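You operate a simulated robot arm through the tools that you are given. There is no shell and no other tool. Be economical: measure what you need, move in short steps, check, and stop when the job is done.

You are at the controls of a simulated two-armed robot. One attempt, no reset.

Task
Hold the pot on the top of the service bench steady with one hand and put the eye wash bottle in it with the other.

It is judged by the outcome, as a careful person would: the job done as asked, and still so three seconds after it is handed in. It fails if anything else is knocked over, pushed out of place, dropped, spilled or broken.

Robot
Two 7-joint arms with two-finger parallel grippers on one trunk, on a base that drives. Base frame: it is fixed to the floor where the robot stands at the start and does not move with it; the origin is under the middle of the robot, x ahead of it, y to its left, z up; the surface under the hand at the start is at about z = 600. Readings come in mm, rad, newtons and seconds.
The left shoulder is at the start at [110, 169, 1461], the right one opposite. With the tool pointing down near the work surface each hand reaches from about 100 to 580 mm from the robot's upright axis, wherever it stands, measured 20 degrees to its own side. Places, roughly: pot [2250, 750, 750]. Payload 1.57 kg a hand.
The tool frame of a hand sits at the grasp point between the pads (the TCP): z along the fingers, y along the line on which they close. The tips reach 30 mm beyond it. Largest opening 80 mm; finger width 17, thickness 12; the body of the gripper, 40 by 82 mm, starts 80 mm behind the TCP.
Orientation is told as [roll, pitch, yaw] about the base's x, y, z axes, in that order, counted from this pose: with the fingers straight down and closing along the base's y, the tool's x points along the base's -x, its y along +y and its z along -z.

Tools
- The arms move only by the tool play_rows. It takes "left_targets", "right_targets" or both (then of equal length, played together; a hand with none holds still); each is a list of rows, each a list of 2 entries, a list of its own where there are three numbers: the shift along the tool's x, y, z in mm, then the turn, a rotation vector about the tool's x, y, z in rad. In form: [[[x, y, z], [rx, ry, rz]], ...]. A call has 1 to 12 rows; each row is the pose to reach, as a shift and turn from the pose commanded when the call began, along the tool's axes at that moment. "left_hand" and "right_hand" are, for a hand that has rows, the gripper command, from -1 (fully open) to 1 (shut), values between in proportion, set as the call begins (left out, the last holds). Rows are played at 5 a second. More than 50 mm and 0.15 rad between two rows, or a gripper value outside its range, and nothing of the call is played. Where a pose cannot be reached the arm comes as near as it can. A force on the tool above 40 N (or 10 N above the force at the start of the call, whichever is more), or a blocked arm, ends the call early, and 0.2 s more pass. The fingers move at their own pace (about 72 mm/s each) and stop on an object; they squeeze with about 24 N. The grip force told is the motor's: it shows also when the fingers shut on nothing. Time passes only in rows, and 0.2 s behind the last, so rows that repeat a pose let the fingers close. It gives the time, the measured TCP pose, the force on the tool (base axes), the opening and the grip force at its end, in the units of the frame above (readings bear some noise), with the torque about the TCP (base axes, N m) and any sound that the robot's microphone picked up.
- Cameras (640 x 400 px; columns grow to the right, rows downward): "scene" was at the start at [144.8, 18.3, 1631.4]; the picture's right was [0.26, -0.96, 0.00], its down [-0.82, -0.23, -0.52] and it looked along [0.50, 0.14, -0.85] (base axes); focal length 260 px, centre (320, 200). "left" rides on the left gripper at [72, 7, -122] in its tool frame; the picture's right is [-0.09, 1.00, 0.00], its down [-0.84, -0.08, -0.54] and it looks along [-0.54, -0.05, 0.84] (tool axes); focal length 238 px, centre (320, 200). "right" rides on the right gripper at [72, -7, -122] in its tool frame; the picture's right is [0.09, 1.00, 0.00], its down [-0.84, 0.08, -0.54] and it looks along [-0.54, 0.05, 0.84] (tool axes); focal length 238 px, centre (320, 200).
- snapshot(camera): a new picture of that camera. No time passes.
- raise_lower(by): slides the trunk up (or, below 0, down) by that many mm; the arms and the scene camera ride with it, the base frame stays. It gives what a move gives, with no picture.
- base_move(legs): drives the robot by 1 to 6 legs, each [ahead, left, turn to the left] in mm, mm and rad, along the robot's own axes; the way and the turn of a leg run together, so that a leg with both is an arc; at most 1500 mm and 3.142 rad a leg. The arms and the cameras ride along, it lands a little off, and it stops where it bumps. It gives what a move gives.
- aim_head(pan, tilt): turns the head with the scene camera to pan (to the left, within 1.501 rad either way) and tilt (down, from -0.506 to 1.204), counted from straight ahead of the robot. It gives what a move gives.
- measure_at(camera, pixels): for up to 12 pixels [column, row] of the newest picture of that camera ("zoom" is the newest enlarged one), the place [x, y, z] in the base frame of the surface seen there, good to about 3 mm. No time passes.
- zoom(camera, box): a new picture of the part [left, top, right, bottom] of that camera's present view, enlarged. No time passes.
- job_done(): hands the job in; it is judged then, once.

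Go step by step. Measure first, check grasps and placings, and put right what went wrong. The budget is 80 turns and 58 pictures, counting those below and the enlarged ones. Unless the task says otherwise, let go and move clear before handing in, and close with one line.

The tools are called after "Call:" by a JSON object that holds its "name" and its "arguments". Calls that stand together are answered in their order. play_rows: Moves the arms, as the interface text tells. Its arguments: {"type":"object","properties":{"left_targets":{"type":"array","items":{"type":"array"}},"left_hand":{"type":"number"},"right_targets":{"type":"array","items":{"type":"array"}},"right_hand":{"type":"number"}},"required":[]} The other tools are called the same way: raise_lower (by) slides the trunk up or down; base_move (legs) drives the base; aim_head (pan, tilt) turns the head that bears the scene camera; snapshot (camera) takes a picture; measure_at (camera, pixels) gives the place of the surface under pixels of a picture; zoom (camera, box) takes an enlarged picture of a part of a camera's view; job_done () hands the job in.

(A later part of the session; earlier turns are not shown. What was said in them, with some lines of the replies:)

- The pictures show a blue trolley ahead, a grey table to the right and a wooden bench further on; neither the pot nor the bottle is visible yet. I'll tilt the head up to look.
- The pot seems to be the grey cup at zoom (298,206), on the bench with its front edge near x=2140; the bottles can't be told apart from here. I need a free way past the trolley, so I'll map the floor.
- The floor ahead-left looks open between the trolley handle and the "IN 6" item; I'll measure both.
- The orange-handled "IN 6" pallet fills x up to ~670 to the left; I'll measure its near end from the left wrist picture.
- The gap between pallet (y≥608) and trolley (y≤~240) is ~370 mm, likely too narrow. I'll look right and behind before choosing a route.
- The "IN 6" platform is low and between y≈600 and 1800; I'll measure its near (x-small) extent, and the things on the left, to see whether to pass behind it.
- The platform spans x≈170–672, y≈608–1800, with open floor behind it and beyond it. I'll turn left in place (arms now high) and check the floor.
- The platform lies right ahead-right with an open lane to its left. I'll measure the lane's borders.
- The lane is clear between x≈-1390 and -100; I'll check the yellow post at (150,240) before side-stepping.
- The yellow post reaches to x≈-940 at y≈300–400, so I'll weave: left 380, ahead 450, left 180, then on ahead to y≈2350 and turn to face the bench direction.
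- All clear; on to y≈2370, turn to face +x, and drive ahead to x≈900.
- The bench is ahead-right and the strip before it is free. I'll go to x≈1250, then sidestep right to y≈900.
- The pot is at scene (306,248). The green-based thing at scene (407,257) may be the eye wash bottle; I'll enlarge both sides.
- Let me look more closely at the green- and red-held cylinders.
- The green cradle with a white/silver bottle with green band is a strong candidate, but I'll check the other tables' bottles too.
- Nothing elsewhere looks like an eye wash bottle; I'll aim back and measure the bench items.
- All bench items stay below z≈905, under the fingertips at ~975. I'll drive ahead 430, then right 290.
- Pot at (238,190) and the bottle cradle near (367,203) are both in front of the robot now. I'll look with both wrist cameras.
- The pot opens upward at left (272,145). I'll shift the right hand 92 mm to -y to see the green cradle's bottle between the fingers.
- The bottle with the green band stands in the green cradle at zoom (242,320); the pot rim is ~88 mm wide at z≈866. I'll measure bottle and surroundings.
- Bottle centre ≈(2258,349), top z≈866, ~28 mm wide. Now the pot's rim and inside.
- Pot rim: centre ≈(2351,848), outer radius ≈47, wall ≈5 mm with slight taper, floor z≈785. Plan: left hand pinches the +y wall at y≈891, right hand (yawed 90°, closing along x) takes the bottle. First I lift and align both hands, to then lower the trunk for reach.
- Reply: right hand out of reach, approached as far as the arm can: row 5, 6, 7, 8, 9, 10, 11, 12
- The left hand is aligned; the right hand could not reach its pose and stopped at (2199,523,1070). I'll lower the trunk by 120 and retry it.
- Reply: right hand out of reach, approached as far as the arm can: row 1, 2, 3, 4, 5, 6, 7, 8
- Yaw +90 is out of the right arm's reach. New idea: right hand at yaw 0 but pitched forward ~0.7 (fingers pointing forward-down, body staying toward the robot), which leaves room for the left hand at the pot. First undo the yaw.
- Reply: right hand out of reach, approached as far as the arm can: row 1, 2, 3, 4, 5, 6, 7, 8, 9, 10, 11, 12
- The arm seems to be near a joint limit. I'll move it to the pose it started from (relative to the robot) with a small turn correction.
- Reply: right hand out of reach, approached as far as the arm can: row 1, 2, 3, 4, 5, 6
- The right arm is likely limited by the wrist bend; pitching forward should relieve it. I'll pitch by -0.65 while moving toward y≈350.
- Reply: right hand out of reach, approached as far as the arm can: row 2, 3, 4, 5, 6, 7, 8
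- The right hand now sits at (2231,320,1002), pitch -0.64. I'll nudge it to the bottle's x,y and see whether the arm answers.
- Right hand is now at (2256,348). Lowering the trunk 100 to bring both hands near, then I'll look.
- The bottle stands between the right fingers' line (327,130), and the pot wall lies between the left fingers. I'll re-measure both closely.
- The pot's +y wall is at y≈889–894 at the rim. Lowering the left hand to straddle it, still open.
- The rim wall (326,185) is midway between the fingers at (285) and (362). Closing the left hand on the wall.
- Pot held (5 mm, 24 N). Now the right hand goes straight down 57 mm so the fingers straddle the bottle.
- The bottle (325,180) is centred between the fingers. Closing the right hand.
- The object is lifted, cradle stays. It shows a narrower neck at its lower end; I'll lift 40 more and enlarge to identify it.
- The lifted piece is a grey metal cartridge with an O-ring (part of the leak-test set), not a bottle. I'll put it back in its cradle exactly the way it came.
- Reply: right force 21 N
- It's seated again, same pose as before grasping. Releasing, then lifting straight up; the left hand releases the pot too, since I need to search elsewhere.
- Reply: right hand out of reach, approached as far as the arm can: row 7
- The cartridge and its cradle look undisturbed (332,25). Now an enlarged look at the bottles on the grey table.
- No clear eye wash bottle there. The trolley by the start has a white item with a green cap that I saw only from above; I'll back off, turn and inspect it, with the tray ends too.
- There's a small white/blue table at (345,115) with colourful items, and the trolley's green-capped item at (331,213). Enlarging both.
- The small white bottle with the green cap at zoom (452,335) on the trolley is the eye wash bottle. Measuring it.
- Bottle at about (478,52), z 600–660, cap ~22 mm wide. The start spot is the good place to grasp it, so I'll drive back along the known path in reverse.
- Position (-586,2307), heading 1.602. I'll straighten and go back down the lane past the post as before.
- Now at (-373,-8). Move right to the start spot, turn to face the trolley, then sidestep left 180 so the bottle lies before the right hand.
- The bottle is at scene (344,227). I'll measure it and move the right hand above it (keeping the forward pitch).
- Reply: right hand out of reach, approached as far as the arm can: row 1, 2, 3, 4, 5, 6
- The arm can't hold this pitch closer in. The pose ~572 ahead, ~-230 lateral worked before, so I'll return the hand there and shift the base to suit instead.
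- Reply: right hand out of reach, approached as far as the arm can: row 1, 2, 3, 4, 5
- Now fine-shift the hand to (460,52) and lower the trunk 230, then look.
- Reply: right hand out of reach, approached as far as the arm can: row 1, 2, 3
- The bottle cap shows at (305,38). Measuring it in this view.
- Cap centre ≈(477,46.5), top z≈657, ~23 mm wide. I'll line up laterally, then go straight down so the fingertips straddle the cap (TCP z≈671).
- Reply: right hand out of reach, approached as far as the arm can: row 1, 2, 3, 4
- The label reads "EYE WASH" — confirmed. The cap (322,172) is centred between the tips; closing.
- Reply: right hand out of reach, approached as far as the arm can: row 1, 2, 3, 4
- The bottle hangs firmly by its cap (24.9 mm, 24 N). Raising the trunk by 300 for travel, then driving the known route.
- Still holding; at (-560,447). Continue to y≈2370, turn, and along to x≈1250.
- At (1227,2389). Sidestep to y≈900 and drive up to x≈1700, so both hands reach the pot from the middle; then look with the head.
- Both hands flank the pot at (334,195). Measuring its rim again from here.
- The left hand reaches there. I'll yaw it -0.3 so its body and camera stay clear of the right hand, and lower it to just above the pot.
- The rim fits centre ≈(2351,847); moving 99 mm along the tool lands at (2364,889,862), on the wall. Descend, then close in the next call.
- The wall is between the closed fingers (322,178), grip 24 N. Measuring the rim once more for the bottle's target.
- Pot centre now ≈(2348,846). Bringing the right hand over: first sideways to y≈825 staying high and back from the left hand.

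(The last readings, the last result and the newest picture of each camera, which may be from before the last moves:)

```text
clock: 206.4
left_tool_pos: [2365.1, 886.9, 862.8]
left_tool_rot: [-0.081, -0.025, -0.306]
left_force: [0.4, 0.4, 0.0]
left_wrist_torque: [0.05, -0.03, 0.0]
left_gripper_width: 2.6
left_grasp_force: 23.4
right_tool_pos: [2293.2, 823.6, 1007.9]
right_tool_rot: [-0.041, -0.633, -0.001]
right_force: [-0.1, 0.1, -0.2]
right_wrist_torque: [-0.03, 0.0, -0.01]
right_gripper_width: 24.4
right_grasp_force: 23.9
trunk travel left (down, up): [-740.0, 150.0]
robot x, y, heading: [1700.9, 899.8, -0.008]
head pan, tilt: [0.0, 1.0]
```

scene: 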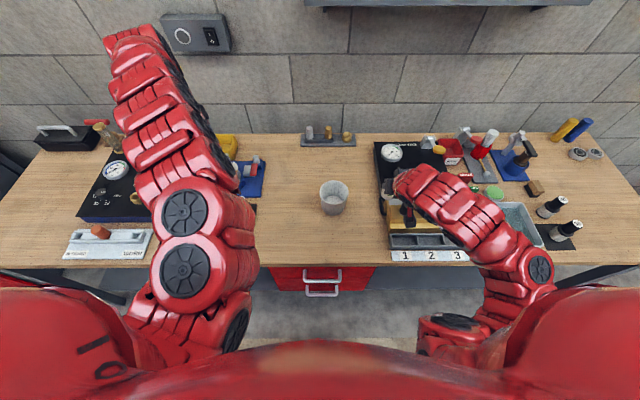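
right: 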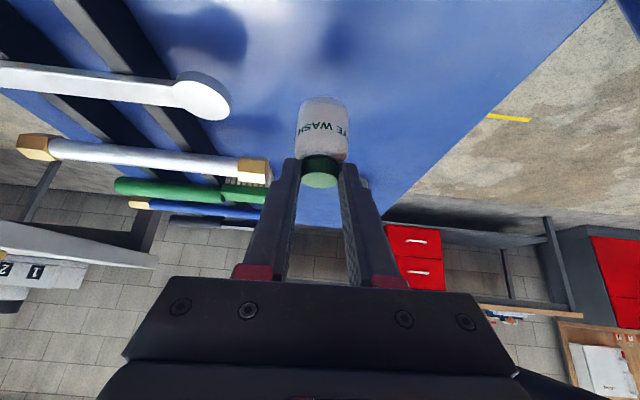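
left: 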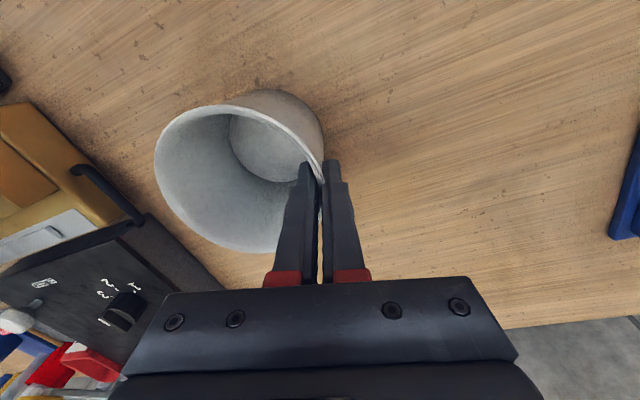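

Reachable. Next forward and down to (2335,825,962), bottle bottom ~20 mm above the rim, and check.

Call:
{"name": "play_rows", "arguments": {"right_targets": [[[-2.2, 0.5, 20], [0, 0, 0]], [[-4.4, 1, 41], [0, 0, 0]], [[-6.7, 1, 62], [0, 0, 0]], [[-6.7, 1, 62], [0, 0, 0]]]}}

Call:
{"name": "snapshot", "arguments": {"camera": "right"}}

```text
clock: 207.4
left_tool_pos: [2365.7, 887.8, 862.8]
left_tool_rot: [-0.081, -0.025, -0.305]
left_force: [-0.8, 0.0, -0.8]
left_wrist_torque: [0.08, -0.04, -0.02]
left_gripper_width: 2.4
left_grasp_force: 24.0
right_tool_pos: [2336.5, 823.4, 961.8]
right_tool_rot: [-0.041, -0.634, 0.001]
right_force: [-0.4, 0.0, -1.1]
right_wrist_torque: [-0.01, 0.04, 0.02]
right_gripper_width: 24.6
right_grasp_force: 23.6
trunk travel left (down, up): [-740.0, 150.0]
robot x, y, heading: [1699.7, 894.7, -0.006]
head pan, tilt: [0.0, 1.0]
```

```text
4 pictures are left
```

right: 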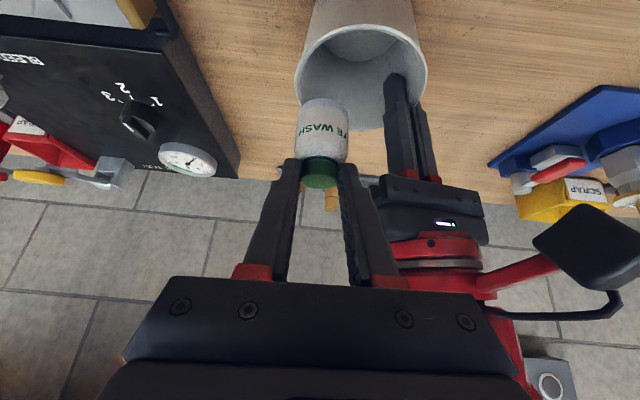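

Clear view: bottle at (322,130) in front of the pot opening. Measuring bottle, rim and the left gripper's near parts.

Call:
{"name": "measure_at", "arguments": {"camera": "right", "pixels": [[321, 180], [322, 120], [300, 115], [347, 120], [323, 102], [385, 200], [388, 230], [395, 275], [560, 250], [490, 280], [297, 85], [427, 80]]}}

```text
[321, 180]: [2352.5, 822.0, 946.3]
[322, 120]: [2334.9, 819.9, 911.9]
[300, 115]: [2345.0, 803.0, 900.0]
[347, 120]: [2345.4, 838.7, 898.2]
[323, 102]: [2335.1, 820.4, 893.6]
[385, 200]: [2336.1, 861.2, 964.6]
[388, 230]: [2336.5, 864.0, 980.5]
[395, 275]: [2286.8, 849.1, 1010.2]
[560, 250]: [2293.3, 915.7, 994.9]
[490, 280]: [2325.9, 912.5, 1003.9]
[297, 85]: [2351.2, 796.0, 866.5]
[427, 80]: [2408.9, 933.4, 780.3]
```

Geometry matches my model: clear by ~5 mm of the left gripper's corner. Lowering the bottle into the pot, easing toward its middle as it goes down.

Call:
{"name": "play_rows", "arguments": {"right_targets": [[[4, 5, 5.5], [0, 0, 0]], [[8.9, 6.5, 12.1], [0, 0, 0]], [[18, 7, 24.2], [0, 0, 0]], [[26.6, 7.5, 36.3], [0, 0, 0]], [[35.5, 9.5, 48.4], [0, 0, 0]], [[44.4, 12.4, 60.5], [0, 0, 0]], [[50, 15, 68.5], [0, 0, 0]], [[56.2, 18, 76.6], [0, 0, 0]], [[56.2, 18, 76.6], [0, 0, 0]]]}}

Call:
{"name": "snapshot", "arguments": {"camera": "right"}}

```text
clock: 209.4
left_tool_pos: [2365.6, 887.2, 861.7]
left_tool_rot: [-0.08, -0.024, -0.306]
left_force: [-0.9, -1.1, -0.5]
left_wrist_torque: [0.07, 0.0, 0.01]
left_gripper_width: 2.4
left_grasp_force: 24.3
right_tool_pos: [2335.7, 837.1, 864.2]
right_tool_rot: [-0.04, -0.633, 0.0]
right_force: [-0.8, -0.1, -0.7]
right_wrist_torque: [-0.01, 0.02, -0.01]
right_gripper_width: 24.3
right_grasp_force: 24.0
trunk travel left (down, up): [-740.0, 150.0]
robot x, y, heading: [1699.7, 897.4, -0.007]
head pan, tilt: [0.0, 1.0]
```

```text
3 pictures are left
```

right: 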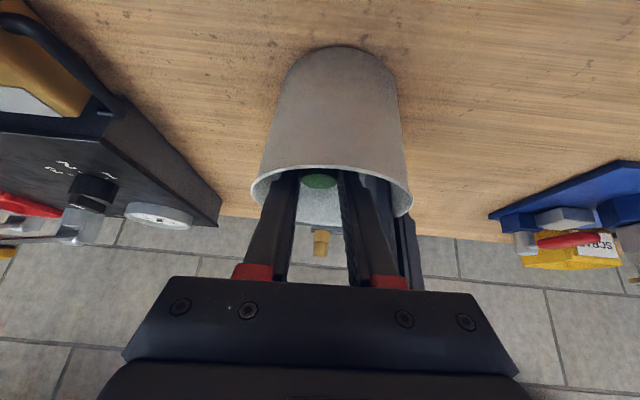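

The bottle is inside, no contact forces; bottom ~9 mm above the floor. Lower 8 mm more.

Call:
{"name": "play_rows", "arguments": {"right_targets": [[[2.4, 0.5, 3.2], [0, 0, 0]], [[4.7, 1, 6.4], [0, 0, 0]], [[4.7, 1, 6.4], [0, 0, 0]]]}}

```text
clock: 210.2
left_tool_pos: [2365.4, 888.2, 861.2]
left_tool_rot: [-0.08, -0.025, -0.307]
left_force: [1.4, -0.9, -4.4]
left_wrist_torque: [0.18, -0.06, 0.06]
left_gripper_width: 2.3
left_grasp_force: 23.8
right_tool_pos: [2336.9, 838.8, 858.4]
right_tool_rot: [-0.041, -0.635, 0.003]
right_force: [-0.1, 1.4, 8.3]
right_wrist_torque: [0.14, -0.06, 0.06]
right_gripper_width: 24.6
right_grasp_force: 24.1
trunk travel left (down, up): [-740.0, 150.0]
robot x, y, heading: [1699.1, 898.7, -0.01]
head pan, tilt: [0.0, 1.0]
```

The right hand feels +8 N upward: the bottle stands on the pot's floor. Opening just a little (to ~31 mm), the left hand keeps holding.

Call:
{"name": "play_rows", "arguments": {"right_targets": [[[0, 0, 0], [0, 0, 0]], [[0, 0, 0], [0, 0, 0]], [[0, 0, 0], [0, 0, 0]]], "right_hand": 0.2}}

```text
clock: 211.0
left_tool_pos: [2364.9, 886.1, 862.1]
left_tool_rot: [-0.079, -0.025, -0.308]
left_force: [-5.0, -6.9, -0.1]
left_wrist_torque: [0.16, -0.03, 0.02]
left_gripper_width: 2.6
left_grasp_force: 23.8
right_tool_pos: [2334.6, 838.4, 857.3]
right_tool_rot: [-0.039, -0.635, 0.001]
right_force: [5.2, 5.8, 2.0]
right_wrist_torque: [-0.18, 0.13, -0.01]
right_gripper_width: 26.4
right_grasp_force: 0.1
trunk travel left (down, up): [-740.0, 150.0]
robot x, y, heading: [1701.0, 899.6, -0.009]
head pan, tilt: [0.0, 1.0]
```

Fingers stopped at 26.4 mm: the -y/-x finger touches the pot's inner wall (force +x,+y). I'll shift the hand 4 mm in +x and 2.5 mm in +y to free it, then see.

Call:
{"name": "play_rows", "arguments": {"right_targets": [[[-1.6, 1.2, 1.2], [0, 0, 0]], [[-3.2, 2.5, 2.4], [0, 0, 0]], [[-3.2, 2.5, 2.4], [0, 0, 0]]]}}

```text
clock: 211.8
left_tool_pos: [2365.5, 888.5, 862.3]
left_tool_rot: [-0.079, -0.025, -0.304]
left_force: [0.1, 0.4, 0.3]
left_wrist_torque: [0.06, -0.02, -0.02]
left_gripper_width: 2.6
left_grasp_force: 23.2
right_tool_pos: [2340.6, 840.4, 856.2]
right_tool_rot: [-0.043, -0.634, 0.0]
right_force: [0.5, 0.2, -0.2]
right_wrist_torque: [-0.01, -0.02, 0.06]
right_gripper_width: 31.6
right_grasp_force: 0.1
trunk travel left (down, up): [-740.0, 150.0]
robot x, y, heading: [1701.9, 894.9, -0.005]
head pan, tilt: [0.0, 1.0]
```

Free now, 31.6 mm open and no forces. Lifting the right hand straight out, then back and away.

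Call:
{"name": "play_rows", "arguments": {"right_targets": [[[-5.9, 0, -8.1], [0, 0, 0]], [[-11.8, 0, -16.1], [0, 0, 0]], [[-17.8, -1, -24.2], [0, 0, 0]], [[-23.7, -5.3, -32.2], [0, 0, 0]], [[-29.6, -9.6, -40.3], [0, 0, 0]], [[-22.4, -14.6, -64.2], [0, 0, 0]], [[-11.1, -23.6, -91.1], [0, 0, 0]], [[-10.8, -44, -116], [0, 0, 0]], [[-16.7, -85, -124], [0, 0, 0]], [[-16.7, -125, -124], [0, 0, 0]]]}}

Call:
{"name": "snapshot", "arguments": {"camera": "left"}}

```text
clock: 214.0
left_tool_pos: [2364.9, 887.2, 861.3]
left_tool_rot: [-0.082, -0.024, -0.307]
left_force: [-0.2, 0.7, -0.2]
left_wrist_torque: [0.11, -0.03, -0.02]
left_gripper_width: 2.5
left_grasp_force: 23.4
right_tool_pos: [2275.8, 721.1, 970.9]
right_tool_rot: [-0.04, -0.633, 0.001]
right_force: [-0.5, 0.1, 1.1]
right_wrist_torque: [0.01, 0.01, 0.02]
right_gripper_width: 32.0
right_grasp_force: 0.1
trunk travel left (down, up): [-740.0, 150.0]
robot x, y, heading: [1702.4, 898.4, -0.006]
head pan, tilt: [0.0, 1.0]
```

```text
2 pictures are left
```

left: 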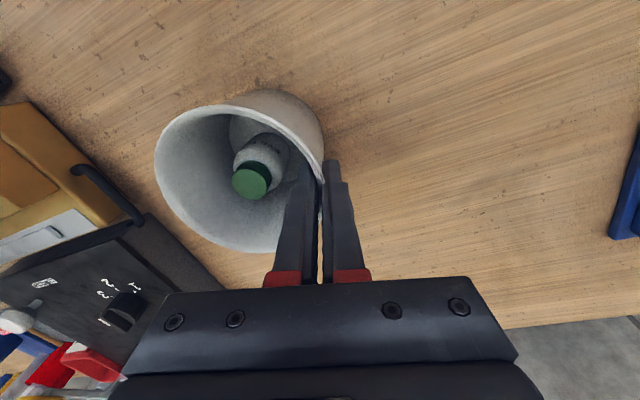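

The bottle stands upright in the pot (255,175). Opening the left hand only slightly, so as not to touch the bottle, and lifting it away.

Call:
{"name": "play_rows", "arguments": {"left_targets": [[[0, 0, 0], [0, 0, 0]], [[0, 0, 0], [0, 0, 0]], [[0, 0, -10], [0, 0, 0]], [[0, 0, -30], [0, 0, 0]], [[0, 0, -60], [0, 0, 0]], [[0, 0, -100], [0, 0, 0]], [[0, 0, -140], [0, 0, 0]], [[0, 35, -150], [0, 0, 0]], [[0, 75, -150], [0, 0, 0]]], "left_hand": 0.65}}

Call:
{"name": "snapshot", "arguments": {"camera": "scene"}}

```text
clock: 216.0
left_tool_pos: [2389.4, 972.2, 1005.1]
left_tool_rot: [-0.081, -0.024, -0.307]
left_force: [0.1, 1.2, 0.5]
left_wrist_torque: [0.0, 0.01, 0.0]
left_gripper_width: 14.1
left_grasp_force: 0.1
right_tool_pos: [2275.9, 721.0, 970.9]
right_tool_rot: [-0.04, -0.634, 0.001]
right_force: [-0.2, 0.9, -0.1]
right_wrist_torque: [0.02, 0.0, 0.01]
right_gripper_width: 31.9
right_grasp_force: 0.1
trunk travel left (down, up): [-740.0, 150.0]
robot x, y, heading: [1697.3, 900.4, -0.008]
head pan, tilt: [0.0, 1.0]
```

```text
1 pictures are left
```

scene: 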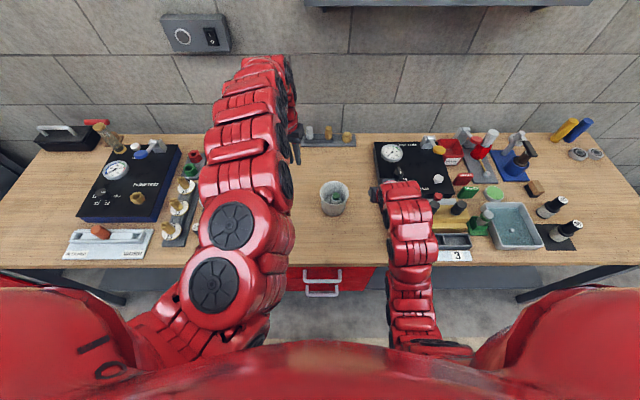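

The pot stands upright at (334,197) with the bottle and its green cap inside, and both hands are clear of everything. Handing in.

Call:
{"name": "job_done", "arguments": {}}

```text
The job is handed in.
```

The eye wash bottle is standing upright in the pot on the service bench. The left hand held the pot while the right hand put the bottle in, and both hands are now clear. Before I found the bottle, I lifted the wrong item, a metal cartridge from the leak-test set on the same bench. I put it back in its cradle, and the pictures show nothing out of place.
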